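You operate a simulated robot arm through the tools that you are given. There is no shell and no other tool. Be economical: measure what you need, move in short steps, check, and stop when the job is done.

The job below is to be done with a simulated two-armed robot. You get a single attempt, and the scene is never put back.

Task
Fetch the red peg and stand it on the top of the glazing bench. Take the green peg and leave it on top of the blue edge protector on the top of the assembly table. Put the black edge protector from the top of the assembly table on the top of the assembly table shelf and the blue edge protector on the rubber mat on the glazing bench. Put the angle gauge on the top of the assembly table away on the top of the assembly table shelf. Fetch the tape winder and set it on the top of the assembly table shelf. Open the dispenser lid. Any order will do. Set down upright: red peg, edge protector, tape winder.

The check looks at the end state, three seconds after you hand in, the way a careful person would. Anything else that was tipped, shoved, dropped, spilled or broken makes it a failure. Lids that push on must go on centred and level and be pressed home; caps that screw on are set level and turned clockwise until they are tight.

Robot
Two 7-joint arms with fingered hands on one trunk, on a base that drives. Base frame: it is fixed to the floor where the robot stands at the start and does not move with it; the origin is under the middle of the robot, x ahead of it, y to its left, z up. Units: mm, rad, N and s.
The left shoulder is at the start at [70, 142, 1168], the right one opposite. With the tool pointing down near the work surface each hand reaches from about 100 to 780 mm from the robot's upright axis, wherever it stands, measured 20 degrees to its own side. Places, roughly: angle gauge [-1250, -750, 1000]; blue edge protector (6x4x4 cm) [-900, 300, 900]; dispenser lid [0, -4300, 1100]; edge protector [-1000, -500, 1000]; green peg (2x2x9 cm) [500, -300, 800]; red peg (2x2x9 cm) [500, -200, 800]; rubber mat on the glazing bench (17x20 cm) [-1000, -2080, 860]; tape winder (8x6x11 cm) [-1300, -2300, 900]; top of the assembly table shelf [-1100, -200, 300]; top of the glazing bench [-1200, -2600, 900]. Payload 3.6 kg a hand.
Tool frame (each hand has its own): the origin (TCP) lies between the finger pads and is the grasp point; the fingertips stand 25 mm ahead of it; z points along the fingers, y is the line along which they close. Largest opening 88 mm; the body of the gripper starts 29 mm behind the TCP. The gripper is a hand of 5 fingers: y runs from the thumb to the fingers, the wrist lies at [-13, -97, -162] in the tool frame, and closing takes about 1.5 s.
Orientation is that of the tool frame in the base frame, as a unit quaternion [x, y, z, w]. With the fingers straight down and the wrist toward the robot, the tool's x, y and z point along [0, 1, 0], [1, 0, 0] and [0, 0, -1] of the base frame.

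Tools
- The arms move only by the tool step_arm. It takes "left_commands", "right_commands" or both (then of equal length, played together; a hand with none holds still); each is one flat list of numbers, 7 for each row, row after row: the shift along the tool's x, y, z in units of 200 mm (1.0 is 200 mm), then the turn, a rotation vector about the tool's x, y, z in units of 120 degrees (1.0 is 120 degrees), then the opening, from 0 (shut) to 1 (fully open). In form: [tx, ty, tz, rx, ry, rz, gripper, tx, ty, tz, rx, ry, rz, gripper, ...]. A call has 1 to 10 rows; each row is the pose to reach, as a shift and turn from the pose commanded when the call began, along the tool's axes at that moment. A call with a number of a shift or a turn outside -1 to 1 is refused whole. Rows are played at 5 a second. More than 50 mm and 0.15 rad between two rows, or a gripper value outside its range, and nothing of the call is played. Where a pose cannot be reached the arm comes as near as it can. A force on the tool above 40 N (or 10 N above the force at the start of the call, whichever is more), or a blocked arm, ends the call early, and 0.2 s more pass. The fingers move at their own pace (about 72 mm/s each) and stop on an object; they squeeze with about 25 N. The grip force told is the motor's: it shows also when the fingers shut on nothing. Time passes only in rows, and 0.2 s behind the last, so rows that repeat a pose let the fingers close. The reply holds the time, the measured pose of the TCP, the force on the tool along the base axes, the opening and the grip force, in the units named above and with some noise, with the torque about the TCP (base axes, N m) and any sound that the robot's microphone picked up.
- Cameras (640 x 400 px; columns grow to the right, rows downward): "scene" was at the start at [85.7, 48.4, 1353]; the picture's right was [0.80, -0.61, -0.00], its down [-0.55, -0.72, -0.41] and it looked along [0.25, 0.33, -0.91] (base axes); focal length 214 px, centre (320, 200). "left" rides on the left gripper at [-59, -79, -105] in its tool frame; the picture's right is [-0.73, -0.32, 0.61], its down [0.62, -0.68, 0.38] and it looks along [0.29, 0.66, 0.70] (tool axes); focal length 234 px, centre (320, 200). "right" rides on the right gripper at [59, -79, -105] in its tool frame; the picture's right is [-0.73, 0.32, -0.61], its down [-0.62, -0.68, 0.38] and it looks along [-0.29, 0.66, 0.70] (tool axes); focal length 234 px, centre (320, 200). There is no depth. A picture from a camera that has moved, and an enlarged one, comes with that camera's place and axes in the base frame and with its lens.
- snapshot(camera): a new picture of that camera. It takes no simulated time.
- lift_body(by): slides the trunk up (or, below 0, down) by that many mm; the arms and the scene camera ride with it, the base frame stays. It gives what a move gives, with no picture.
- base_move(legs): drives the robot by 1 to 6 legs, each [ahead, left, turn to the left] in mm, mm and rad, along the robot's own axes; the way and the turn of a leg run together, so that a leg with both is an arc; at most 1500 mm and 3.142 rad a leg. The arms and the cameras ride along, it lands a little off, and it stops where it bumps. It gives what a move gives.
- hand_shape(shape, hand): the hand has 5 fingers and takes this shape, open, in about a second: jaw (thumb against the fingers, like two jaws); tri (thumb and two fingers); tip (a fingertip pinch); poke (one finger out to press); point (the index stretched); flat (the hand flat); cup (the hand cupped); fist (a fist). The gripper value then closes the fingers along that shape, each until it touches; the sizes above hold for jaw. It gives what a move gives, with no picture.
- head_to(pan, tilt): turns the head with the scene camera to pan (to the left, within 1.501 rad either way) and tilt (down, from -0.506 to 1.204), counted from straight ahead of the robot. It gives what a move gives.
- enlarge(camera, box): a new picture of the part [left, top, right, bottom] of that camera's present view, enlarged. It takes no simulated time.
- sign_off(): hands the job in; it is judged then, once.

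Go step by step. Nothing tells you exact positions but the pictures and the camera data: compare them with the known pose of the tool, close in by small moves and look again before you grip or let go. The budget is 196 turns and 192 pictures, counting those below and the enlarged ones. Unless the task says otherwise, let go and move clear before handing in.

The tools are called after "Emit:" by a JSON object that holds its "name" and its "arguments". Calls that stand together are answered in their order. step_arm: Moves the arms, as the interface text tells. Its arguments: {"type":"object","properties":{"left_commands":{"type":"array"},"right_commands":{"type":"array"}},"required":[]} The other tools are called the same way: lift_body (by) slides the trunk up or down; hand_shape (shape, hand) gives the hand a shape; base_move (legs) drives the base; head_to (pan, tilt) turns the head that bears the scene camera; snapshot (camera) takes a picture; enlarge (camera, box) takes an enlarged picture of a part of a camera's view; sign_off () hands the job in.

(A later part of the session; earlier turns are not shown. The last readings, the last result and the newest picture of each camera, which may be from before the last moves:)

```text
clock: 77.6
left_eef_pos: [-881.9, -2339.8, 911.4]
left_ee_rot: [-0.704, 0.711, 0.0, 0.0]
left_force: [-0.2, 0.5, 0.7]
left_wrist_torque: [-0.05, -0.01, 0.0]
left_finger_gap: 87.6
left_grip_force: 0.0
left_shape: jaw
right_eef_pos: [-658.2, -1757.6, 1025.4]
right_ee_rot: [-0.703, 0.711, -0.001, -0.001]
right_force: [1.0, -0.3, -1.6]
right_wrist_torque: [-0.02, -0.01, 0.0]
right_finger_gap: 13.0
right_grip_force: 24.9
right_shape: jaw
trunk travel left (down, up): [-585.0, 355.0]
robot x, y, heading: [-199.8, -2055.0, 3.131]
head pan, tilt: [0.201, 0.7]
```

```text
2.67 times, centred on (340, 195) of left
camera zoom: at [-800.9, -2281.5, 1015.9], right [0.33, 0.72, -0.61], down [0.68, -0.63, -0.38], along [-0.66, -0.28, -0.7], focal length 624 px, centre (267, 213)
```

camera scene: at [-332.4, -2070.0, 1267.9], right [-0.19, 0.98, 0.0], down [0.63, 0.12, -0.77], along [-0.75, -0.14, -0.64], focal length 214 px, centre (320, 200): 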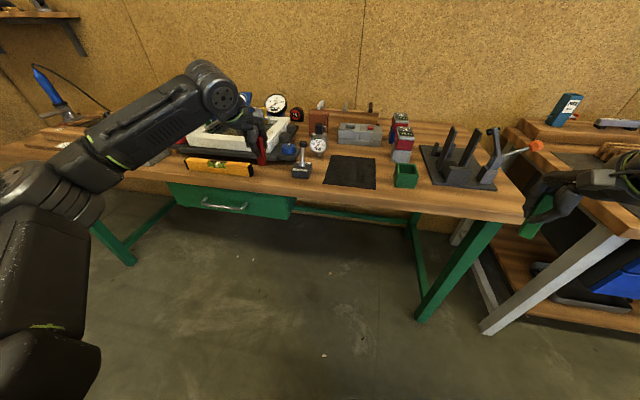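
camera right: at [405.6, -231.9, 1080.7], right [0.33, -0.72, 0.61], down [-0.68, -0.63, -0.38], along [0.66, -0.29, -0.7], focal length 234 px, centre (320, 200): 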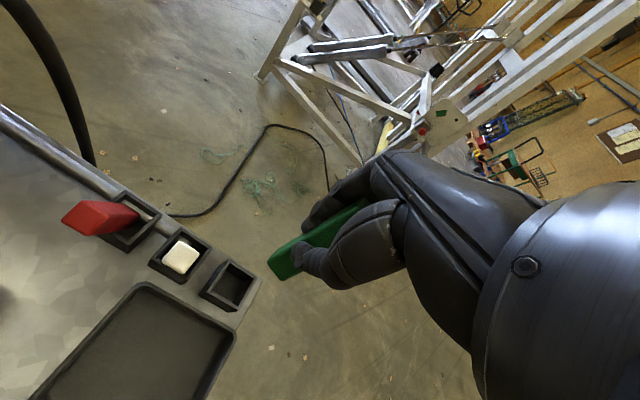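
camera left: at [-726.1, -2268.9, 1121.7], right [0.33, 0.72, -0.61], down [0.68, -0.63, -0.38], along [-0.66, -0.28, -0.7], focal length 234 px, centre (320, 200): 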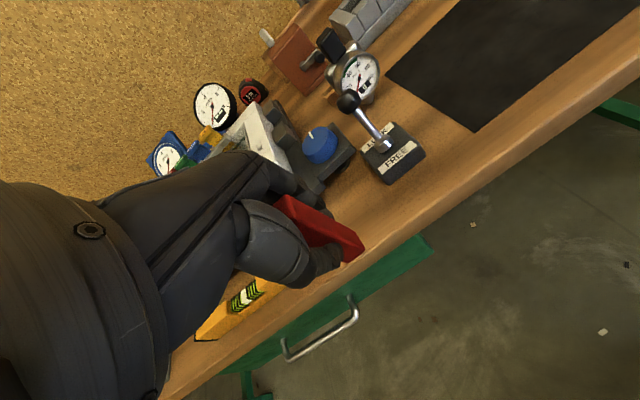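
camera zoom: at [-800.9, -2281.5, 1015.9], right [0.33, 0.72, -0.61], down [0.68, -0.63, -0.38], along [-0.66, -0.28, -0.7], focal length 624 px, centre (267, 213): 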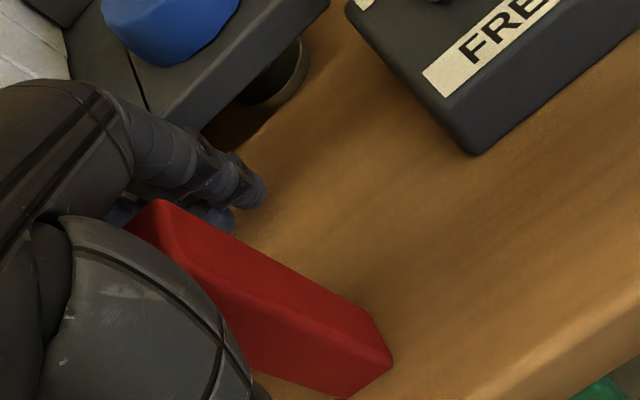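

The peg stands free. I'll raise the hand straight up and check.

Emit:
{"name": "step_arm", "arguments": {"left_commands": [0, 0, -0.1, 0, 0, 0, 1, 0, 0, -0.3, 0, 0, 0, 1, 0, 0, -0.5, 0, 0, 0, 1, 0, 0, -0.7, 0, 0, 0, 1]}}

Emit:
{"name": "head_to", "arguments": {"pan": 0.15, "tilt": 0.55}}

Emit:
{"name": "enlarge", "arguments": {"camera": "scene", "box": [190, 130, 400, 261]}}

Emit:
{"name": "snapshot", "arguments": {"camera": "left"}}

```text
clock: 78.6
left_eef_pos: [-881.4, -2340.3, 1050.5]
left_ee_rot: [-0.704, 0.711, -0.002, 0.0]
left_force: [0.2, -1.0, 0.6]
left_wrist_torque: [0.02, -0.02, -0.01]
left_finger_gap: 87.6
left_grip_force: 0.0
left_shape: jaw
right_eef_pos: [-658.9, -1757.3, 1025.8]
right_ee_rot: [-0.704, 0.711, -0.001, 0.0]
right_force: [0.6, -0.3, -0.4]
right_wrist_torque: [-0.01, 0.01, 0.02]
right_finger_gap: 13.1
right_grip_force: 25.2
right_shape: jaw
trunk travel left (down, up): [-585.0, 355.0]
robot x, y, heading: [-197.9, -2054.6, 3.136]
head pan, tilt: [0.201, 0.7]
```

```text
clock: 79.3
left_eef_pos: [-881.0, -2340.1, 1047.5]
left_ee_rot: [-0.704, 0.71, -0.001, 0.0]
left_force: [-0.1, 0.4, -0.4]
left_wrist_torque: [-0.01, 0.02, 0.01]
left_finger_gap: 87.8
left_grip_force: 0.0
left_shape: jaw
right_eef_pos: [-658.7, -1756.8, 1025.0]
right_ee_rot: [-0.704, 0.711, 0.0, 0.0]
right_force: [-0.1, 1.1, -0.8]
right_wrist_torque: [-0.04, -0.02, -0.01]
right_finger_gap: 13.0
right_grip_force: 25.0
right_shape: jaw
trunk travel left (down, up): [-585.0, 355.0]
robot x, y, heading: [-197.8, -2057.0, 3.132]
head pan, tilt: [0.15, 0.55]
```

```text
3.05 times, centred on (295, 196) of scene
camera zoom: at [-338.1, -2066.7, 1280.9], right [-0.14, 0.99, 0.0], down [0.52, 0.07, -0.85], along [-0.84, -0.12, -0.52], focal length 654 px, centre (396, 214)
```

zoom: 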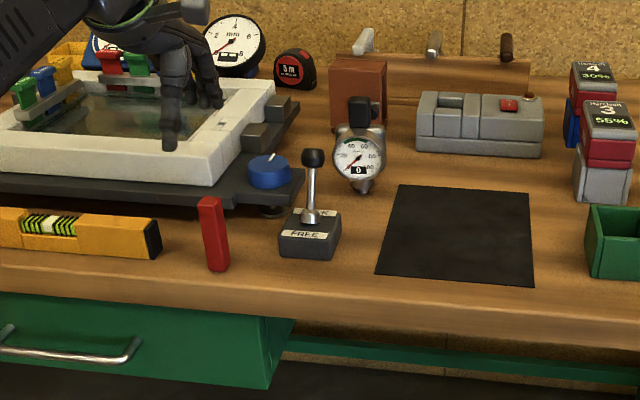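

```text
125 pictures are left
camera left: at [-801.7, -2282.5, 1155.0], right [0.33, 0.72, -0.61], down [0.68, -0.63, -0.38], along [-0.66, -0.28, -0.7], focal length 234 px, centre (320, 200)
```

left: 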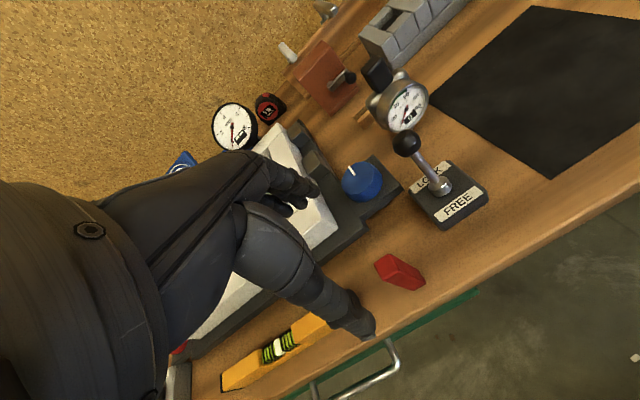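

The red peg stands upright on the bench. The tape winder appears to be the maroon block with a crank behind the dial gauge, so I'll raise the trunk and get closer to look down on it.

Emit:
{"name": "lift_body", "arguments": {"by": 150}}

Emit:
{"name": "base_move", "arguments": {"legs": [[250, -40, 0]]}}

Emit:
{"name": "head_to", "arguments": {"pan": 0.3, "tilt": 0.75}}

Emit:
{"name": "snapshot", "arguments": {"camera": "scene"}}

```text
clock: 81.0
left_eef_pos: [-882.3, -2340.1, 1200.1]
left_ee_rot: [-0.705, 0.71, -0.001, 0.001]
left_force: [-0.2, 0.2, -0.2]
left_wrist_torque: [0.03, 0.02, -0.03]
left_finger_gap: 88.0
left_grip_force: 0.1
left_shape: jaw
right_eef_pos: [-658.5, -1756.8, 1174.9]
right_ee_rot: [-0.703, 0.711, 0.0, -0.001]
right_force: [0.7, -0.7, -0.7]
right_wrist_torque: [0.04, 0.01, 0.05]
right_finger_gap: 13.2
right_grip_force: 25.0
right_shape: jaw
trunk travel left (down, up): [-735.0, 205.0]
robot x, y, heading: [-198.9, -2056.6, 3.133]
head pan, tilt: [0.15, 0.55]
```

```text
clock: 82.9
left_eef_pos: [-1134.0, -2298.7, 1199.8]
left_ee_rot: [-0.705, 0.709, 0.001, 0.0]
left_force: [0.0, 0.0, -0.6]
left_wrist_torque: [0.02, 0.02, 0.03]
left_finger_gap: 87.7
left_grip_force: 0.2
left_shape: jaw
right_eef_pos: [-911.3, -1715.4, 1175.6]
right_ee_rot: [-0.704, 0.71, 0.0, -0.001]
right_force: [-0.2, -0.1, -0.5]
right_wrist_torque: [-0.01, -0.02, 0.02]
right_finger_gap: 13.0
right_grip_force: 25.1
right_shape: jaw
trunk travel left (down, up): [-735.0, 205.0]
robot x, y, heading: [-451.9, -2014.2, 3.133]
head pan, tilt: [0.15, 0.55]
```

```text
clock: 83.6
left_eef_pos: [-1135.8, -2298.2, 1198.5]
left_ee_rot: [-0.705, 0.709, -0.001, 0.0]
left_force: [-0.8, -0.2, -0.8]
left_wrist_torque: [0.02, 0.0, -0.01]
left_finger_gap: 87.9
left_grip_force: 0.0
left_shape: jaw
right_eef_pos: [-913.4, -1715.8, 1175.0]
right_ee_rot: [-0.705, 0.71, -0.001, -0.001]
right_force: [0.7, 0.0, -0.6]
right_wrist_torque: [-0.03, -0.02, -0.01]
right_finger_gap: 13.1
right_grip_force: 25.1
right_shape: jaw
trunk travel left (down, up): [-735.0, 205.0]
robot x, y, heading: [-452.9, -2010.8, 3.131]
head pan, tilt: [0.3, 0.75]
```

```text
124 pictures are left
camera scene: at [-582.7, -2035.4, 1413.6], right [-0.29, 0.96, 0.0], down [0.65, 0.2, -0.73], along [-0.7, -0.21, -0.68], focal length 214 px, centre (320, 200)
```

scene: 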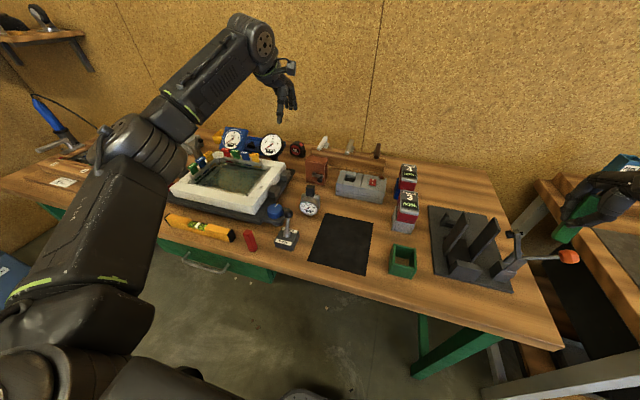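

Emit:
{"name": "enlarge", "arguments": {"camera": "scene", "box": [250, 120, 410, 220]}}

Emit:
{"name": "snapshot", "arguments": {"camera": "left"}}

```text
4.00 times, centred on (330, 170) of scene
camera zoom: at [-582.7, -2035.4, 1413.6], right [-0.29, 0.96, 0.0], down [0.65, 0.2, -0.73], along [-0.7, -0.21, -0.68], focal length 858 px, centre (280, 320)
```

zoom: 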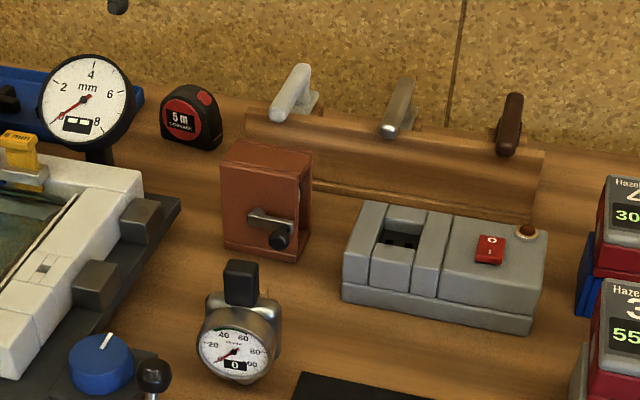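

```text
122 pictures are left
camera left: at [-1055.0, -2241.7, 1304.9], right [0.33, 0.72, -0.61], down [0.68, -0.63, -0.38], along [-0.66, -0.29, -0.7], focal length 234 px, centre (320, 200)
```

left: 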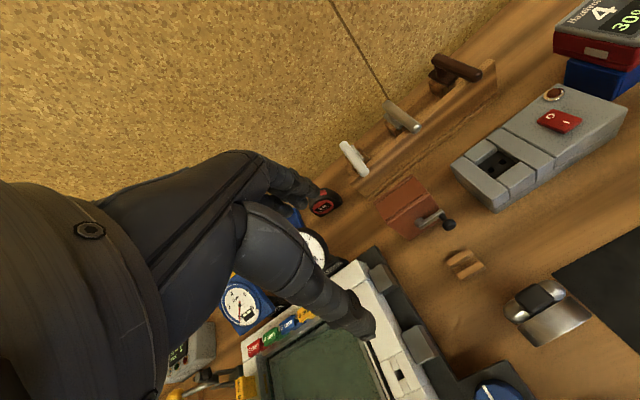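

I'll enlarge the winder in the left view to get its footprint and crank position.

Emit:
{"name": "enlarge", "arguments": {"camera": "left", "box": [350, 130, 510, 230]}}

Emit:
{"name": "enlarge", "arguments": {"camera": "scene", "box": [294, 145, 342, 195]}}

```text
4.00 times, centred on (430, 180) of left
camera zoom: at [-1055.0, -2241.7, 1304.9], right [0.33, 0.72, -0.61], down [0.68, -0.63, -0.38], along [-0.66, -0.29, -0.7], focal length 937 px, centre (-120, 280)
```

zoom: 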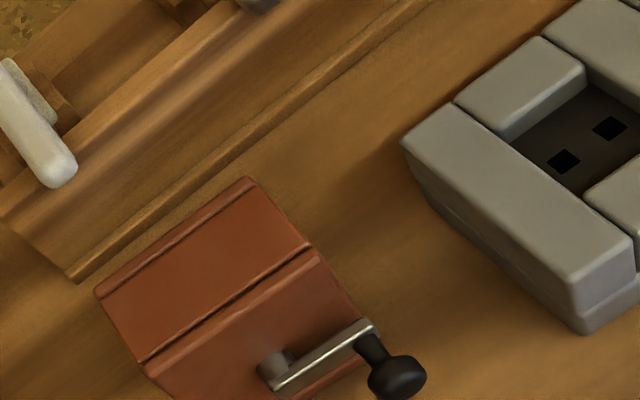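

```text
8.00 times, centred on (318, 170) of scene
camera zoom: at [-582.7, -2035.4, 1413.6], right [-0.29, 0.96, 0.0], down [0.65, 0.2, -0.73], along [-0.7, -0.21, -0.68], focal length 1716 px, centre (336, 440)
```

zoom: 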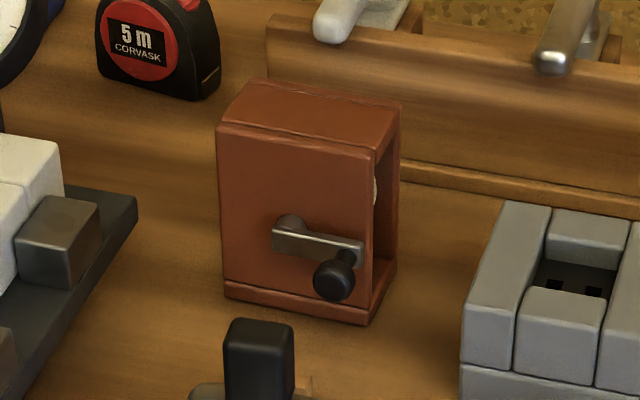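

The winder's top spans x -1242 to -1287 and y -2218 to -2296 at z 962, with the crank low on the front. I'll raise the right hand for clearance, move closer, and bring the left hand above the winder.

Emit:
{"name": "step_arm", "arguments": {"right_commands": [0, -0.08, -0.2, 0, 0, 0, 0, 0, -0.16, -0.4, 0, 0, 0, 0]}}

Emit:
{"name": "base_move", "arguments": {"legs": [[130, 0, 0]]}}

Emit:
{"name": "lift_body", "arguments": {"by": -70}}

Emit:
{"name": "snapshot", "arguments": {"camera": "scene"}}

```text
clock: 84.2
left_eef_pos: [-1133.2, -2300.2, 1200.0]
left_ee_rot: [-0.705, 0.709, 0.0, 0.0]
left_force: [-0.1, 0.5, -0.3]
left_wrist_torque: [-0.03, 0.01, -0.02]
left_finger_gap: 87.8
left_grip_force: 0.0
left_shape: jaw
right_eef_pos: [-879.3, -1715.1, 1257.7]
right_ee_rot: [-0.705, 0.709, 0.001, 0.0]
right_force: [-0.7, 0.0, -0.7]
right_wrist_torque: [0.02, 0.0, 0.01]
right_finger_gap: 13.1
right_grip_force: 25.2
right_shape: jaw
trunk travel left (down, up): [-735.0, 205.0]
robot x, y, heading: [-451.9, -2014.0, 3.134]
head pan, tilt: [0.3, 0.75]
```

```text
clock: 85.5
left_eef_pos: [-1261.9, -2298.9, 1201.4]
left_ee_rot: [-0.705, 0.709, 0.0, 0.0]
left_force: [-0.8, 0.7, 0.6]
left_wrist_torque: [0.0, 0.02, -0.01]
left_finger_gap: 87.6
left_grip_force: 0.0
left_shape: jaw
right_eef_pos: [-1008.1, -1713.1, 1256.5]
right_ee_rot: [-0.705, 0.71, 0.0, -0.001]
right_force: [-1.2, 0.2, -0.2]
right_wrist_torque: [0.01, -0.01, 0.0]
right_finger_gap: 13.1
right_grip_force: 25.2
right_shape: jaw
trunk travel left (down, up): [-735.0, 205.0]
robot x, y, heading: [-579.3, -2009.2, 3.136]
head pan, tilt: [0.3, 0.75]
```

```text
clock: 86.6
left_eef_pos: [-1262.1, -2298.7, 1128.3]
left_ee_rot: [-0.705, 0.71, 0.0, 0.001]
left_force: [0.0, 0.8, -0.1]
left_wrist_torque: [0.01, 0.02, -0.03]
left_finger_gap: 88.0
left_grip_force: 0.0
left_shape: jaw
right_eef_pos: [-1009.1, -1714.2, 1186.1]
right_ee_rot: [-0.705, 0.71, 0.0, 0.0]
right_force: [0.7, 0.5, -0.5]
right_wrist_torque: [0.03, -0.03, 0.02]
right_finger_gap: 12.9
right_grip_force: 24.8
right_shape: jaw
trunk travel left (down, up): [-665.0, 275.0]
robot x, y, heading: [-578.3, -2011.4, 3.136]
head pan, tilt: [0.3, 0.75]
```

```text
119 pictures are left
camera scene: at [-710.6, -2034.7, 1343.7], right [-0.29, 0.96, 0.0], down [0.65, 0.2, -0.73], along [-0.7, -0.21, -0.68], focal length 214 px, centre (320, 200)
```

scene: 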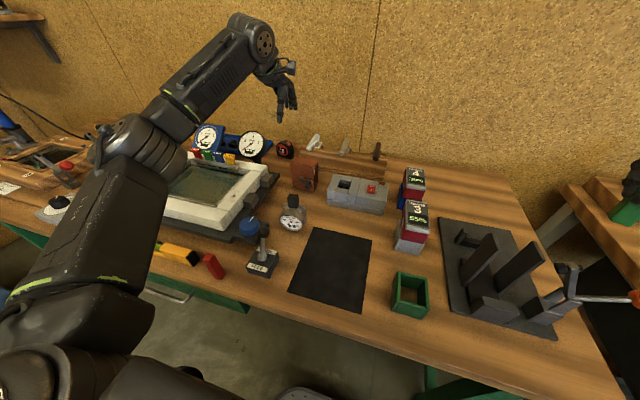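

Left hand goes over the winder centre and down to z about 1020.

Emit:
{"name": "step_arm", "arguments": {"left_commands": [-0.1, 0.005, 0.15, 0, 0, 0, 1, -0.21, 0.01, 0.3, 0, 0, 0, 1, -0.21, 0.01, 0.42, 0, 0, 0, 1, -0.21, 0.01, 0.54, 0, 0, 0, 1]}}

Emit:
{"name": "enlarge", "arguments": {"camera": "left", "box": [240, 120, 480, 270]}}

Emit:
{"name": "enlarge", "arguments": {"camera": "scene", "box": [240, 100, 400, 200]}}

```text
clock: 87.6
left_eef_pos: [-1266.1, -2256.2, 1021.0]
left_ee_rot: [-0.705, 0.709, 0.0, -0.001]
left_force: [-0.2, 0.1, 0.4]
left_wrist_torque: [-0.02, 0.01, -0.02]
left_finger_gap: 87.8
left_grip_force: 0.1
left_shape: jaw
right_eef_pos: [-1010.2, -1714.5, 1186.7]
right_ee_rot: [-0.704, 0.71, -0.001, 0.0]
right_force: [0.1, -0.1, 0.2]
right_wrist_torque: [0.01, 0.0, 0.01]
right_finger_gap: 12.9
right_grip_force: 24.7
right_shape: jaw
trunk travel left (down, up): [-665.0, 275.0]
robot x, y, heading: [-582.1, -2011.0, 3.133]
head pan, tilt: [0.3, 0.75]
```

```text
2.67 times, centred on (360, 195) of left
camera zoom: at [-1185.6, -2198.5, 1127.2], right [0.33, 0.72, -0.61], down [0.68, -0.63, -0.38], along [-0.66, -0.29, -0.7], focal length 624 px, centre (213, 213)
```

zoom: 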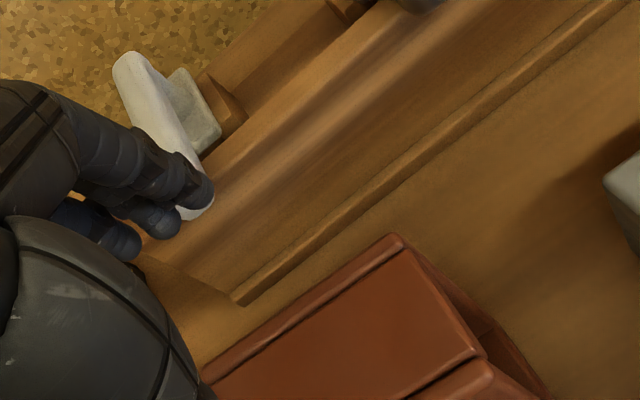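

```text
4.00 times, centred on (320, 150) of scene
camera zoom: at [-711.6, -2034.9, 1343.6], right [-0.29, 0.96, 0.0], down [0.65, 0.2, -0.73], along [-0.7, -0.21, -0.68], focal length 858 px, centre (320, 400)
```

zoom: 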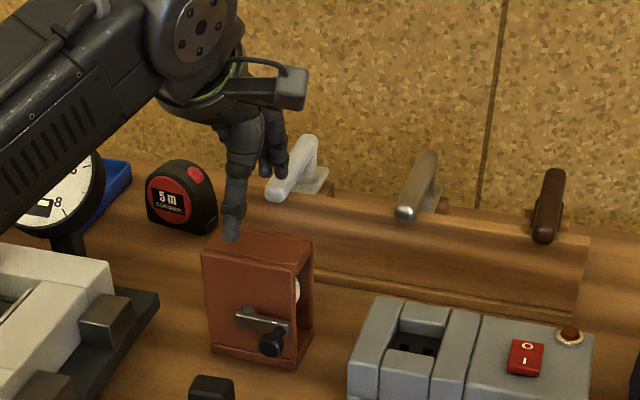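

The hand is aligned. I'll narrow the opening to about 70 mm to keep clear of the rods behind, and lower to z 947.

Emit:
{"name": "step_arm", "arguments": {"left_commands": [0, -0.02, 0, 0, 0, 0, 0.8, 0, -0.02, 0, 0, 0, 0, 0.8, 0, -0.02, 0.12, 0, 0, 0, 0.8, 0, -0.02, 0.24, 0, 0, 0, 0.8, 0, -0.02, 0.36, 0, 0, 0, 0.8]}}

Emit:
{"name": "enlarge", "arguments": {"camera": "left", "box": [200, 120, 440, 270]}}

Emit:
{"name": "enlarge", "arguments": {"camera": "scene", "box": [270, 120, 366, 200]}}

```text
clock: 88.8
left_eef_pos: [-1262.8, -2255.1, 948.9]
left_ee_rot: [-0.705, 0.709, 0.0, 0.001]
left_force: [-0.6, -0.3, 0.8]
left_wrist_torque: [-0.04, 0.04, -0.03]
left_finger_gap: 70.7
left_grip_force: 0.0
left_shape: jaw
right_eef_pos: [-1009.6, -1713.9, 1185.8]
right_ee_rot: [-0.706, 0.709, -0.001, -0.001]
right_force: [0.7, 0.1, -0.4]
right_wrist_torque: [-0.01, -0.01, 0.04]
right_finger_gap: 12.6
right_grip_force: 25.1
right_shape: jaw
trunk travel left (down, up): [-665.0, 275.0]
robot x, y, heading: [-579.0, -2013.8, 3.134]
head pan, tilt: [0.3, 0.75]
```

```text
2.67 times, centred on (320, 195) of left
camera zoom: at [-1181.6, -2198.1, 1056.2], right [0.33, 0.72, -0.61], down [0.68, -0.63, -0.38], along [-0.66, -0.29, -0.7], focal length 624 px, centre (320, 213)
```

zoom: 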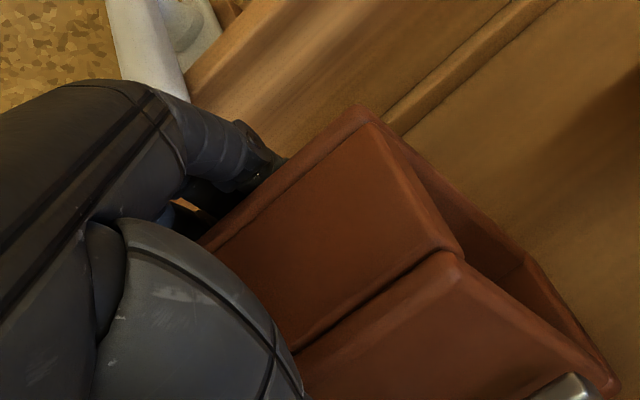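

```text
5.00 times, centred on (318, 160) of scene
camera zoom: at [-711.2, -2034.6, 1343.7], right [-0.29, 0.96, 0.0], down [0.65, 0.2, -0.73], along [-0.7, -0.21, -0.68], focal length 1072 px, centre (330, 400)
```

zoom: 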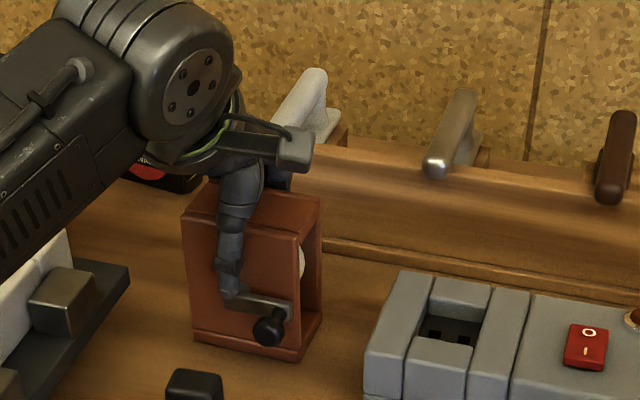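

The thumb tip is right at the crank pivot. I'll rise 8 mm and then close.

Emit:
{"name": "step_arm", "arguments": {"left_commands": [0, 0, -0.04, 0, 0, 0, 0.8, 0, 0, -0.04, 0, 0, 0, 0.3, 0, 0, -0.04, 0, 0, 0, 0, 0, 0, -0.04, 0, 0, 0, 0, 0, 0, -0.04, 0, 0, 0, 0, 0, 0, -0.04, 0, 0, 0, 0, 0, 0, -0.04, 0, 0, 0, 0]}}

Emit:
{"name": "enlarge", "arguments": {"camera": "scene", "box": [270, 120, 366, 200]}}

```text
clock: 90.4
left_eef_pos: [-1261.0, -2257.8, 957.1]
left_ee_rot: [-0.705, 0.71, -0.001, 0.001]
left_force: [0.6, -0.2, 0.3]
left_wrist_torque: [-0.01, -0.11, -0.04]
left_finger_gap: 46.2
left_grip_force: 25.1
left_shape: jaw
right_eef_pos: [-1008.7, -1714.2, 1185.6]
right_ee_rot: [-0.705, 0.71, -0.001, -0.001]
right_force: [-0.5, 0.5, -0.5]
right_wrist_torque: [-0.01, 0.01, -0.02]
right_finger_gap: 12.9
right_grip_force: 24.6
right_shape: jaw
trunk travel left (down, up): [-665.0, 275.0]
robot x, y, heading: [-582.2, -2010.2, 3.136]
head pan, tilt: [0.3, 0.75]
```

```text
5.00 times, centred on (318, 160) of scene
camera zoom: at [-711.2, -2034.9, 1343.6], right [-0.29, 0.96, 0.0], down [0.65, 0.2, -0.73], along [-0.7, -0.21, -0.68], focal length 1072 px, centre (330, 400)
```

zoom: 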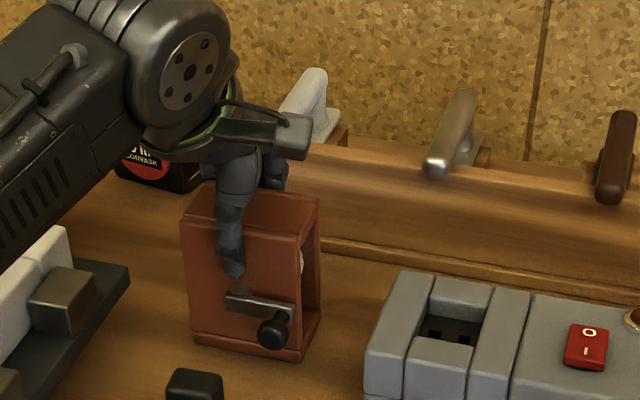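

The winder is gripped firmly at 46 mm. I'll lift it straight up and check.

Emit:
{"name": "step_arm", "arguments": {"left_commands": [0, 0, -0.1, 0, 0, 0, 0, 0, 0, -0.3, 0, 0, 0, 0, 0, 0, -0.5, 0, 0, 0, 0, 0, 0, -0.7, 0, 0, 0, 0, 0, 0, -0.9, 0, 0, 0, 0]}}

Emit:
{"name": "lift_body", "arguments": {"by": 100}}

Emit:
{"name": "snapshot", "arguments": {"camera": "scene"}}

```text
clock: 91.6
left_eef_pos: [-1260.3, -2256.5, 1135.9]
left_ee_rot: [-0.704, 0.71, -0.001, 0.0]
left_force: [0.9, 0.5, -2.5]
left_wrist_torque: [-0.03, -0.01, -0.01]
left_finger_gap: 46.1
left_grip_force: 24.7
left_shape: jaw
right_eef_pos: [-1009.7, -1712.9, 1185.5]
right_ee_rot: [-0.705, 0.71, -0.001, -0.001]
right_force: [-1.0, 0.0, -0.2]
right_wrist_torque: [0.01, 0.02, 0.07]
right_finger_gap: 13.3
right_grip_force: 25.1
right_shape: jaw
trunk travel left (down, up): [-665.0, 275.0]
robot x, y, heading: [-581.2, -2011.3, 3.131]
head pan, tilt: [0.3, 0.75]
```

```text
clock: 92.9
left_eef_pos: [-1261.3, -2255.4, 1236.1]
left_ee_rot: [-0.705, 0.709, 0.0, 0.001]
left_force: [0.2, 1.0, -2.1]
left_wrist_torque: [-0.02, 0.01, 0.02]
left_finger_gap: 46.2
left_grip_force: 24.8
left_shape: jaw
right_eef_pos: [-1010.4, -1714.7, 1285.1]
right_ee_rot: [-0.705, 0.709, 0.0, 0.0]
right_force: [-0.6, 0.3, -0.5]
right_wrist_torque: [-0.02, 0.0, -0.03]
right_finger_gap: 13.0
right_grip_force: 24.8
right_shape: jaw
trunk travel left (down, up): [-765.0, 175.0]
robot x, y, heading: [-583.3, -2012.2, 3.136]
head pan, tilt: [0.3, 0.75]
```

```text
113 pictures are left
camera scene: at [-711.8, -2034.9, 1443.5], right [-0.29, 0.96, 0.0], down [0.65, 0.2, -0.73], along [-0.7, -0.21, -0.68], focal length 214 px, centre (320, 200)
```

scene: 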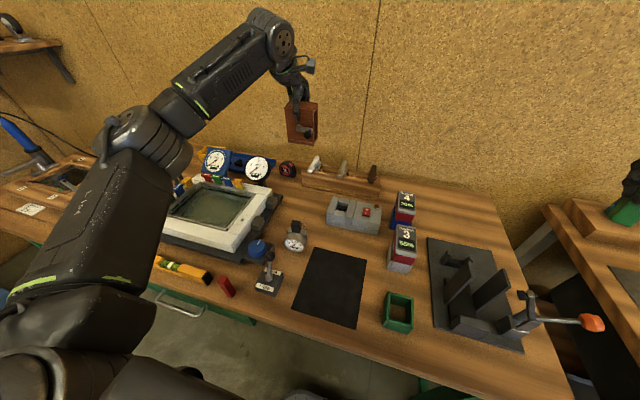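

The winder is held well. I'll back off and drive along to face the assembly table, then survey it.

Emit:
{"name": "base_move", "arguments": {"legs": [[-460, 0, 0], [0, -1000, 0], [0, -500, 0]]}}

Emit:
{"name": "head_to", "arguments": {"pan": 0, "tilt": 0.5}}

Emit:
{"name": "snapshot", "arguments": {"camera": "scene"}}

```text
clock: 103.1
left_eef_pos: [-782.3, -739.7, 1233.9]
left_ee_rot: [-0.704, 0.711, -0.001, 0.0]
left_force: [0.2, 0.7, -2.3]
left_wrist_torque: [-0.02, 0.04, 0.0]
left_finger_gap: 46.0
left_grip_force: 24.8
left_shape: jaw
right_eef_pos: [-528.7, -199.6, 1285.6]
right_ee_rot: [-0.704, 0.711, 0.0, 0.0]
right_force: [0.0, 0.0, -1.3]
right_wrist_torque: [-0.02, 0.03, -0.03]
right_finger_gap: 13.0
right_grip_force: 25.4
right_shape: jaw
trunk travel left (down, up): [-765.0, 175.0]
robot x, y, heading: [-100.5, -496.0, 3.135]
head pan, tilt: [0.3, 0.75]
```

```text
clock: 103.9
left_eef_pos: [-782.5, -739.5, 1235.2]
left_ee_rot: [-0.704, 0.71, -0.001, 0.001]
left_force: [0.1, -0.1, -2.1]
left_wrist_torque: [-0.01, 0.03, 0.03]
left_finger_gap: 45.8
left_grip_force: 24.8
left_shape: jaw
right_eef_pos: [-529.6, -199.1, 1285.5]
right_ee_rot: [-0.703, 0.711, 0.0, 0.0]
right_force: [0.0, 0.4, -0.1]
right_wrist_torque: [-0.04, -0.04, 0.0]
right_finger_gap: 13.0
right_grip_force: 25.0
right_shape: jaw
trunk travel left (down, up): [-765.0, 175.0]
robot x, y, heading: [-102.0, -500.6, 3.131]
head pan, tilt: [0.0, 0.499]
```

```text
112 pictures are left
camera scene: at [-243.1, -495.1, 1465.5], right [0.01, 1.0, 0.0], down [0.48, 0.0, -0.88], along [-0.88, 0.01, -0.48], focal length 214 px, centre (320, 200)
```

scene: 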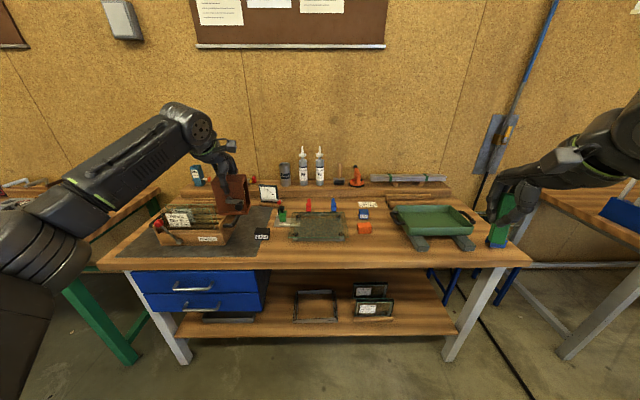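

I see the assembly table with its lower shelf. I'll enlarge the table top and shelf to identify the protectors and the angle gauge.

Emit:
{"name": "enlarge", "arguments": {"camera": "scene", "box": [100, 150, 310, 281]}}

Emit:
{"name": "enlarge", "arguments": {"camera": "scene", "box": [250, 150, 490, 300]}}

Emit:
{"name": "enlarge", "arguments": {"camera": "scene", "box": [170, 250, 470, 370]}}

Emit:
{"name": "head_to", "arguments": {"pan": -0.6, "tilt": 0.5}}

Emit:
{"name": "snapshot", "arguments": {"camera": "scene"}}

```text
3.05 times, centred on (205, 216) of scene
camera zoom: at [-243.1, -495.1, 1465.5], right [0.01, 1.0, 0.0], down [0.48, 0.0, -0.88], along [-0.88, 0.01, -0.48], focal length 654 px, centre (670, 153)
```

zoom: 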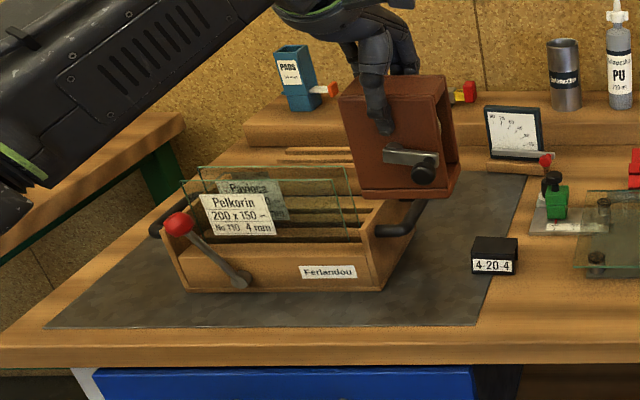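

```text
2.67 times, centred on (370, 225) of scene
camera zoom: at [-243.1, -495.1, 1465.5], right [0.01, 1.0, 0.0], down [0.48, 0.0, -0.88], along [-0.88, 0.01, -0.48], focal length 572 px, centre (187, 133)
```

zoom: 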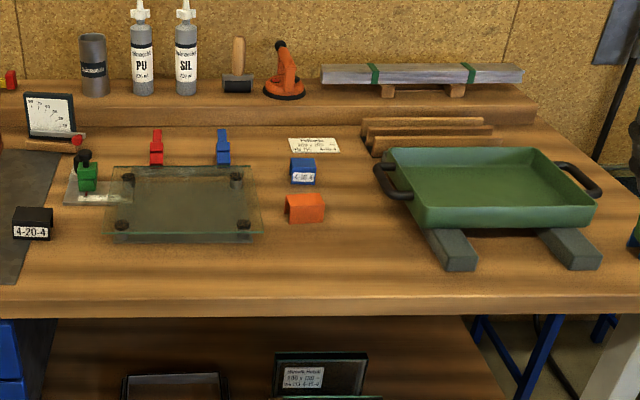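

```text
2.13 times, centred on (320, 310) of scene
camera zoom: at [-243.1, -495.1, 1465.5], right [0.01, 1.0, 0.0], down [0.48, 0.0, -0.88], along [-0.88, 0.01, -0.48], focal length 458 px, centre (320, -35)
```

zoom: 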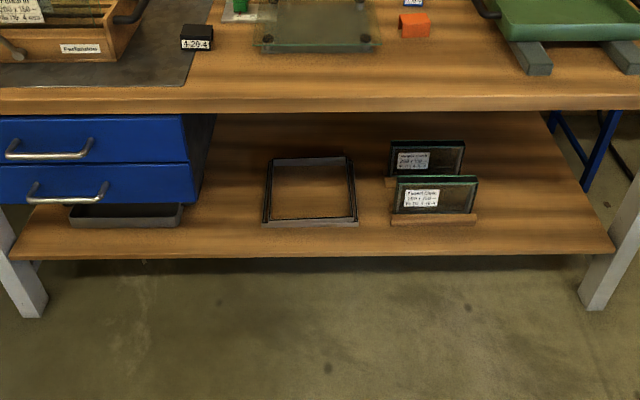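

```text
clock: 104.9
left_eef_pos: [-782.3, -739.7, 1235.1]
left_ee_rot: [-0.704, 0.71, 0.0, 0.001]
left_force: [-0.1, 0.5, -1.2]
left_wrist_torque: [-0.03, 0.05, 0.0]
left_finger_gap: 45.7
left_grip_force: 25.0
left_shape: jaw
right_eef_pos: [-529.0, -199.0, 1286.5]
right_ee_rot: [-0.703, 0.711, -0.001, -0.001]
right_force: [0.0, -0.8, -0.8]
right_wrist_torque: [-0.03, 0.0, -0.01]
right_finger_gap: 12.9
right_grip_force: 25.3
right_shape: jaw
trunk travel left (down, up): [-765.0, 175.0]
robot x, y, heading: [-101.7, -497.2, 3.134]
head pan, tilt: [-0.6, 0.499]
```

```text
108 pictures are left
camera scene: at [-226.8, -444.4, 1465.5], right [0.57, 0.82, 0.0], down [0.39, -0.27, -0.88], along [-0.72, 0.5, -0.48], focal length 214 px, centre (320, 200)
```

scene: 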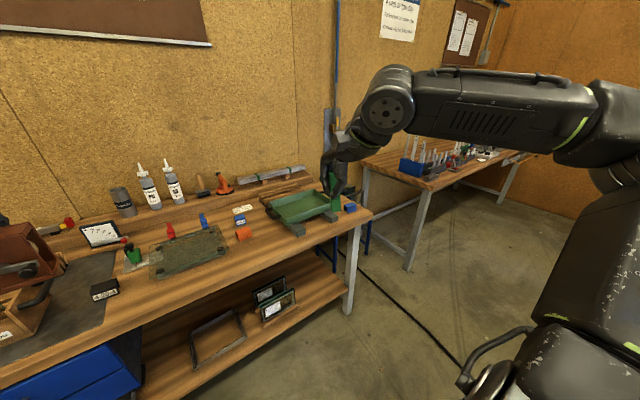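

A second blue block sits at the far right end near (-960, 265), matching the listed place. I'll zoom on the candidates to tell them apart.

Emit:
{"name": "enlarge", "arguments": {"camera": "scene", "box": [220, 170, 380, 270]}}

Emit:
{"name": "enlarge", "arguments": {"camera": "scene", "box": [60, 200, 180, 310]}}

```text
4.00 times, centred on (300, 220) of scene
camera zoom: at [-226.8, -444.4, 1465.5], right [0.57, 0.82, 0.0], down [0.39, -0.27, -0.88], along [-0.72, 0.5, -0.48], focal length 858 px, centre (400, 120)
```

zoom: 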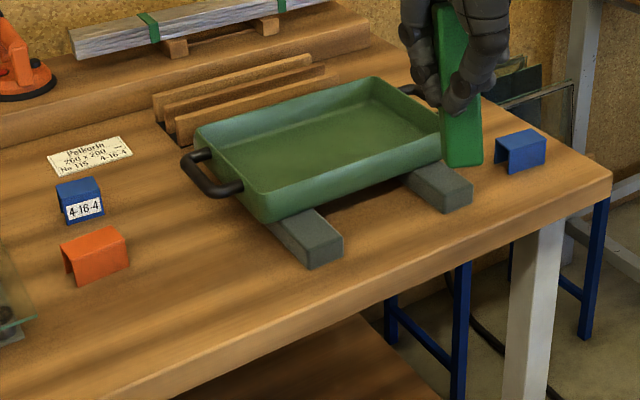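

```text
3.64 times, centred on (120, 255) of scene
camera zoom: at [-226.8, -444.4, 1465.5], right [0.57, 0.82, 0.0], down [0.39, -0.27, -0.88], along [-0.72, 0.5, -0.48], focal length 780 px, centre (1047, 0)
```

zoom: 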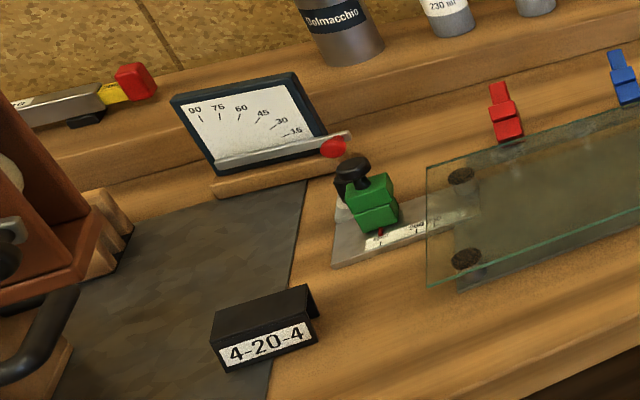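

The labelled black "4-20-4" and blue "4-16-4" channel protectors are a pair on the table. The unlabelled blue one at (-960, 265), the listed 6x4x4 cm piece, is the stand for the green peg. I'll put the green peg there first, so I drive over.

Emit:
{"name": "base_move", "arguments": {"legs": [[0, -480, 0], [150, 0, 0]]}}

Emit:
{"name": "head_to", "arguments": {"pan": -0.35, "tilt": 0.65}}

Emit:
{"name": "snapshot", "arguments": {"camera": "scene"}}

Emit:
{"name": "snapshot", "arguments": {"camera": "right"}}

```text
clock: 108.7
left_eef_pos: [-923.9, -258.1, 1236.7]
left_ee_rot: [-0.705, 0.709, 0.001, 0.0]
left_force: [0.2, 0.3, -2.6]
left_wrist_torque: [0.0, 0.04, -0.01]
left_finger_gap: 46.2
left_grip_force: 24.7
left_shape: jaw
right_eef_pos: [-670.9, 282.6, 1287.5]
right_ee_rot: [-0.704, 0.71, 0.0, -0.001]
right_force: [-0.3, 0.0, -0.1]
right_wrist_torque: [0.0, 0.02, -0.03]
right_finger_gap: 12.9
right_grip_force: 25.4
right_shape: jaw
trunk travel left (down, up): [-765.0, 175.0]
robot x, y, heading: [-245.9, -13.1, 3.137]
head pan, tilt: [-0.6, 0.499]
```

```text
clock: 109.5
left_eef_pos: [-926.2, -256.0, 1235.2]
left_ee_rot: [-0.705, 0.709, -0.001, 0.0]
left_force: [-1.2, -0.2, -2.9]
left_wrist_torque: [0.01, 0.01, 0.02]
left_finger_gap: 45.7
left_grip_force: 25.0
left_shape: jaw
right_eef_pos: [-673.9, 284.2, 1286.1]
right_ee_rot: [-0.704, 0.711, -0.001, 0.0]
right_force: [0.0, 0.6, -1.4]
right_wrist_torque: [0.01, 0.0, -0.02]
right_finger_gap: 13.0
right_grip_force: 24.7
right_shape: jaw
trunk travel left (down, up): [-765.0, 175.0]
robot x, y, heading: [-244.3, -15.3, 3.131]
head pan, tilt: [-0.351, 0.649]
```

```text
105 pictures are left
camera scene: at [-378.8, 16.6, 1452.1], right [0.35, 0.94, 0.0], down [0.57, -0.21, -0.8], along [-0.74, 0.28, -0.61], focal length 214 px, centre (320, 200)
```

scene: 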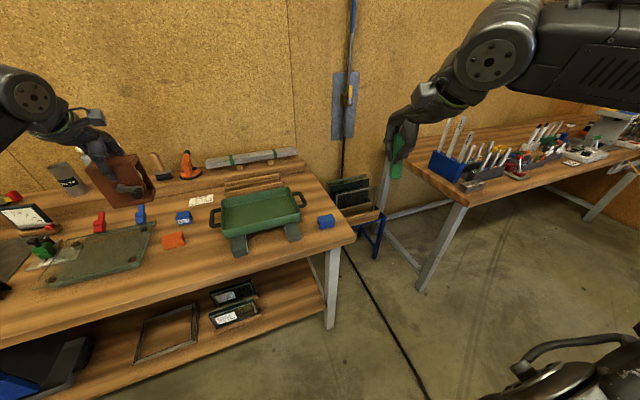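

```text
104 pictures are left
camera right: at [-596.0, 223.9, 1389.8], right [-0.32, 0.73, 0.61], down [0.69, 0.62, -0.38], along [-0.65, 0.29, -0.7], focal length 234 px, centre (320, 200)
```

right: 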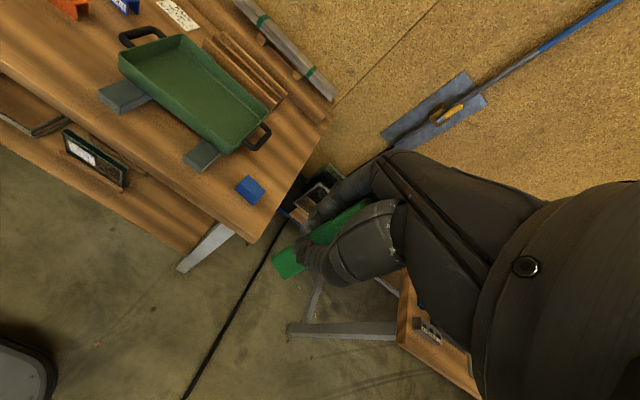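

The blue stand's top is at about (-942, 251, 880). I'll move closer, lower the trunk, and bring the green peg over it.

Emit:
{"name": "base_move", "arguments": {"legs": [[90, 0, 0]]}}

Emit:
{"name": "lift_body", "arguments": {"by": -100}}

Emit:
{"name": "step_arm", "arguments": {"right_commands": [0.03, 0.18, 0.1, 0, 0, 0, 0, 0.06, 0.36, 0.2, 0, 0, 0, 0, 0.09, 0.54, 0.3, 0, 0, 0, 0, 0.12, 0.72, 0.4, 0, 0, 0, 0, 0.15, 0.87, 0.5, 0, 0, 0, 0]}}

Emit:
{"name": "snapshot", "arguments": {"camera": "scene"}}

Emit:
{"name": "snapshot", "arguments": {"camera": "right"}}

```text
clock: 110.6
left_eef_pos: [-1012.3, -258.6, 1236.3]
left_ee_rot: [-0.704, 0.71, 0.0, -0.001]
left_force: [0.4, -0.4, -2.5]
left_wrist_torque: [-0.01, 0.04, 0.04]
left_finger_gap: 46.1
left_grip_force: 25.4
left_shape: jaw
right_eef_pos: [-761.8, 283.9, 1287.2]
right_ee_rot: [-0.705, 0.709, 0.001, -0.002]
right_force: [0.2, 0.6, -0.1]
right_wrist_torque: [-0.01, 0.01, 0.0]
right_finger_gap: 13.2
right_grip_force: 25.7
right_shape: jaw
trunk travel left (down, up): [-765.0, 175.0]
robot x, y, heading: [-333.1, -17.7, 3.135]
head pan, tilt: [-0.351, 0.649]
```

```text
clock: 111.9
left_eef_pos: [-1015.2, -257.9, 1135.3]
left_ee_rot: [-0.704, 0.71, -0.002, 0.0]
left_force: [-0.2, 0.4, -3.2]
left_wrist_torque: [-0.01, 0.02, -0.01]
left_finger_gap: 45.7
left_grip_force: 24.9
left_shape: jaw
right_eef_pos: [-763.3, 283.9, 1187.3]
right_ee_rot: [-0.705, 0.709, 0.0, -0.001]
right_force: [1.2, 0.3, -0.2]
right_wrist_torque: [0.02, -0.03, 0.0]
right_finger_gap: 13.2
right_grip_force: 24.6
right_shape: jaw
trunk travel left (down, up): [-665.0, 275.0]
robot x, y, heading: [-333.4, -16.5, 3.13]
head pan, tilt: [-0.351, 0.649]
```

```text
clock: 113.1
left_eef_pos: [-1016.6, -258.5, 1134.0]
left_ee_rot: [-0.705, 0.709, -0.001, 0.0]
left_force: [-0.8, -0.6, -2.0]
left_wrist_torque: [0.01, 0.02, -0.03]
left_finger_gap: 46.0
left_grip_force: 24.9
left_shape: jaw
right_eef_pos: [-937.2, 255.2, 1086.7]
right_ee_rot: [-0.704, 0.71, 0.0, 0.001]
right_force: [0.4, -0.6, -0.5]
right_wrist_torque: [0.02, -0.01, 0.0]
right_finger_gap: 12.8
right_grip_force: 25.2
right_shape: jaw
trunk travel left (down, up): [-665.0, 275.0]
robot x, y, heading: [-335.1, -16.0, 3.133]
head pan, tilt: [-0.351, 0.649]
```

```text
103 pictures are left
camera scene: at [-469.0, 16.9, 1352.0], right [0.35, 0.94, 0.0], down [0.57, -0.21, -0.8], along [-0.74, 0.28, -0.61], focal length 214 px, centre (320, 200)
```

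scene: 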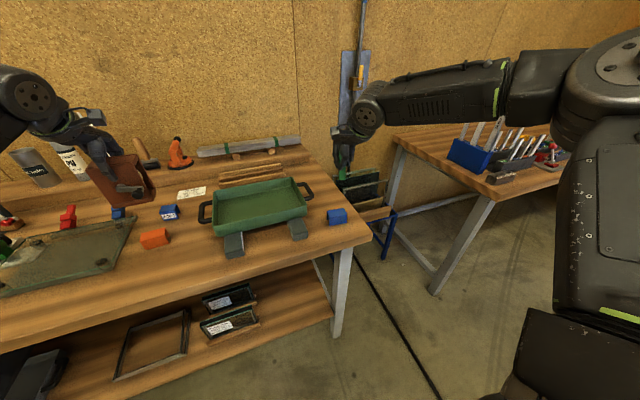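

```text
102 pictures are left
camera right: at [-859.3, 195.5, 1190.7], right [-0.32, 0.73, 0.61], down [0.69, 0.62, -0.38], along [-0.65, 0.29, -0.7], focal length 234 px, centre (320, 200)
```

right: 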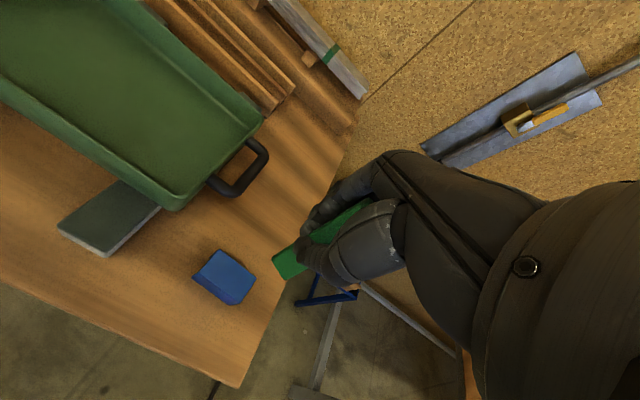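

I'll zoom on the blue stand and the green peg for precise alignment.

Emit:
{"name": "enlarge", "arguments": {"camera": "right", "box": [180, 180, 420, 330]}}

Emit:
{"name": "enlarge", "arguments": {"camera": "scene", "box": [290, 130, 386, 240]}}

```text
2.67 times, centred on (300, 255) of right
camera zoom: at [-859.3, 195.5, 1190.7], right [-0.32, 0.73, 0.61], down [0.69, 0.62, -0.38], along [-0.65, 0.29, -0.7], focal length 624 px, centre (373, 53)
```

zoom: 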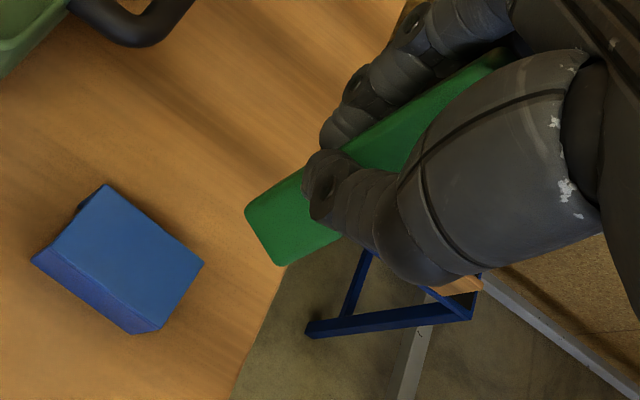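

```text
3.64 times, centred on (338, 185) of scene
camera zoom: at [-469.0, 16.9, 1352.0], right [0.35, 0.94, 0.0], down [0.57, -0.21, -0.8], along [-0.74, 0.28, -0.61], focal length 780 px, centre (254, 254)
```

zoom: 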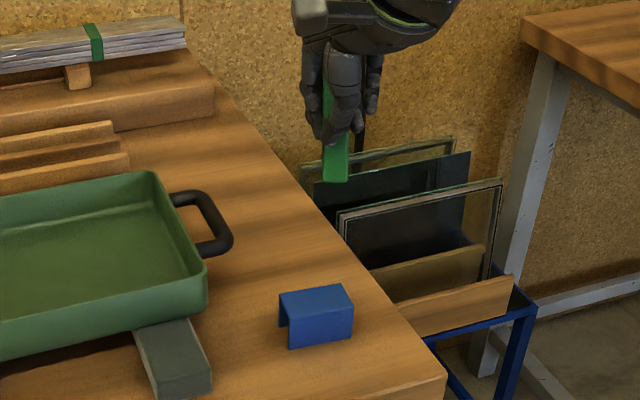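

The blue stand's top centre is at about (-944, 257, 888), and the green peg tilts about 5° in the grip. I'll correct that tilt with a small rotation while lowering to just above the stand.

Emit:
{"name": "step_arm", "arguments": {"right_commands": [0, 0.01, 0.14, -0.01, 0.005, 0, 0, 0, 0.02, 0.28, -0.02, 0.01, 0, 0, -0.01, 0.03, 0.42, -0.03, 0.015, 0, 0, -0.01, 0.03, 0.52, -0.038, 0.02, 0, 0]}}

Emit:
{"name": "enlarge", "arguments": {"camera": "right", "box": [220, 180, 380, 280]}}

Emit:
{"name": "enlarge", "arguments": {"camera": "scene", "box": [298, 160, 378, 230]}}

```text
clock: 114.1
left_eef_pos: [-1014.7, -258.1, 1135.9]
left_ee_rot: [-0.705, 0.71, 0.0, 0.0]
left_force: [0.8, 1.0, -3.1]
left_wrist_torque: [-0.01, 0.02, 0.0]
left_finger_gap: 45.9
left_grip_force: 24.8
left_shape: jaw
right_eef_pos: [-942.6, 256.4, 983.2]
right_ee_rot: [-0.704, 0.709, 0.013, -0.043]
right_force: [0.0, -0.2, -0.5]
right_wrist_torque: [0.0, 0.03, -0.02]
right_finger_gap: 12.7
right_grip_force: 25.6
right_shape: jaw
trunk travel left (down, up): [-665.0, 275.0]
robot x, y, heading: [-333.5, -14.8, 3.126]
head pan, tilt: [-0.351, 0.649]
```

```text
4.00 times, centred on (300, 230) of right
camera zoom: at [-856.3, 201.7, 1083.1], right [-0.27, 0.75, 0.6], down [0.65, 0.6, -0.46], along [-0.71, 0.27, -0.65], focal length 937 px, centre (400, 80)
```

zoom: 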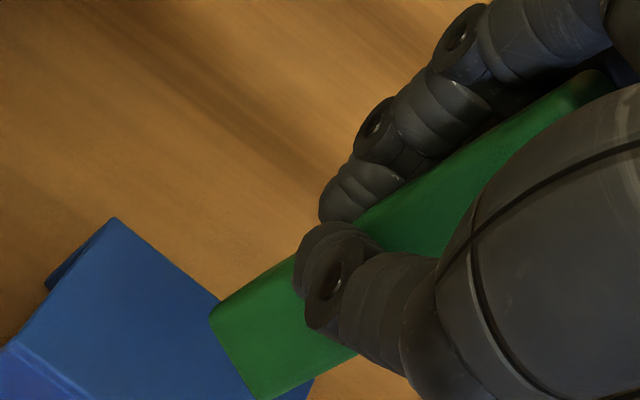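

```text
5.71 times, centred on (338, 195) of scene
camera zoom: at [-468.2, 17.5, 1352.1], right [0.35, 0.94, 0.0], down [0.57, -0.21, -0.8], along [-0.75, 0.28, -0.61], focal length 1226 px, centre (217, 229)
```

zoom: 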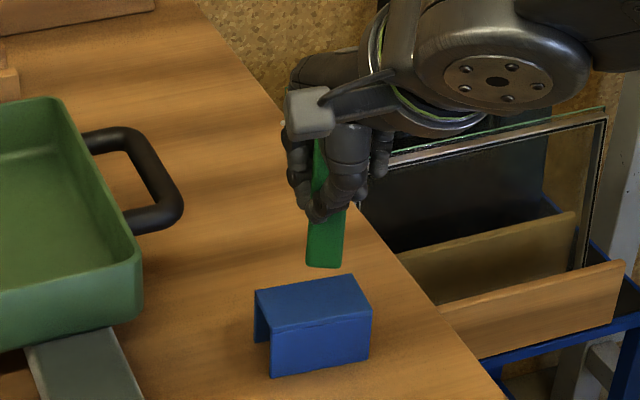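

The peg is upright now and about 38 mm above the stand. I'll shift 6 mm further in and lower to just above contact.

Emit:
{"name": "step_arm", "arguments": {"right_commands": [-0.008, 0.015, 0.06, 0, 0, 0, 0, -0.008, 0.015, 0.12, 0, 0, 0, 0, -0.008, 0.015, 0.16, 0, 0, 0, 0]}}

Emit:
{"name": "enlarge", "arguments": {"camera": "right", "box": [220, 180, 380, 280]}}

Emit:
{"name": "enlarge", "arguments": {"camera": "scene", "box": [298, 160, 378, 230]}}

```text
clock: 114.9
left_eef_pos: [-1012.0, -258.6, 1137.0]
left_ee_rot: [-0.704, 0.71, 0.002, 0.0]
left_force: [-0.1, -0.1, -2.9]
left_wrist_torque: [0.02, 0.02, -0.01]
left_finger_gap: 46.0
left_grip_force: 24.3
left_shape: jaw
right_eef_pos: [-946.1, 256.1, 955.0]
right_ee_rot: [-0.704, 0.708, 0.016, -0.046]
right_force: [0.6, -0.4, 14.0]
right_wrist_torque: [0.07, 0.19, 0.0]
right_finger_gap: 13.9
right_grip_force: 25.0
right_shape: jaw
trunk travel left (down, up): [-665.0, 275.0]
robot x, y, heading: [-333.7, -14.4, 3.133]
head pan, tilt: [-0.351, 0.649]
```

```text
4.00 times, centred on (300, 230) of right
camera zoom: at [-859.1, 200.4, 1053.8], right [-0.27, 0.75, 0.6], down [0.65, 0.6, -0.47], along [-0.71, 0.27, -0.65], focal length 937 px, centre (400, 80)
```

zoom: 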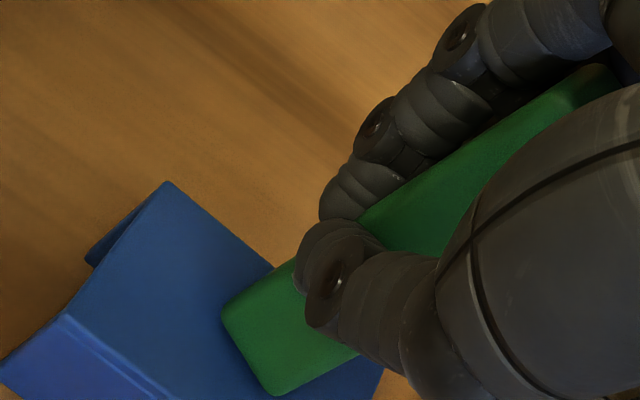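

```text
5.71 times, centred on (338, 195) of scene
camera zoom: at [-463.4, 15.7, 1352.9], right [0.35, 0.94, 0.0], down [0.56, -0.21, -0.8], along [-0.75, 0.28, -0.6], focal length 1226 px, centre (217, 229)
```

zoom: 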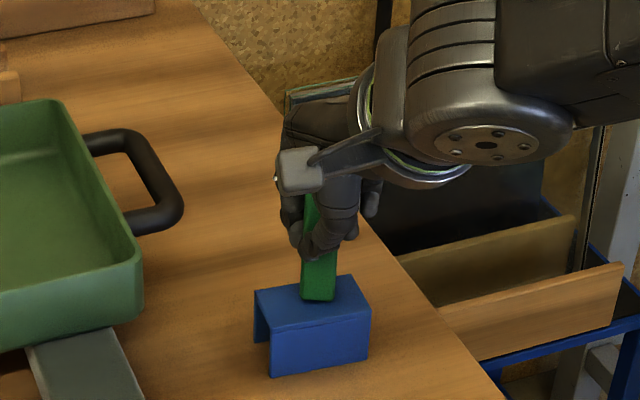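

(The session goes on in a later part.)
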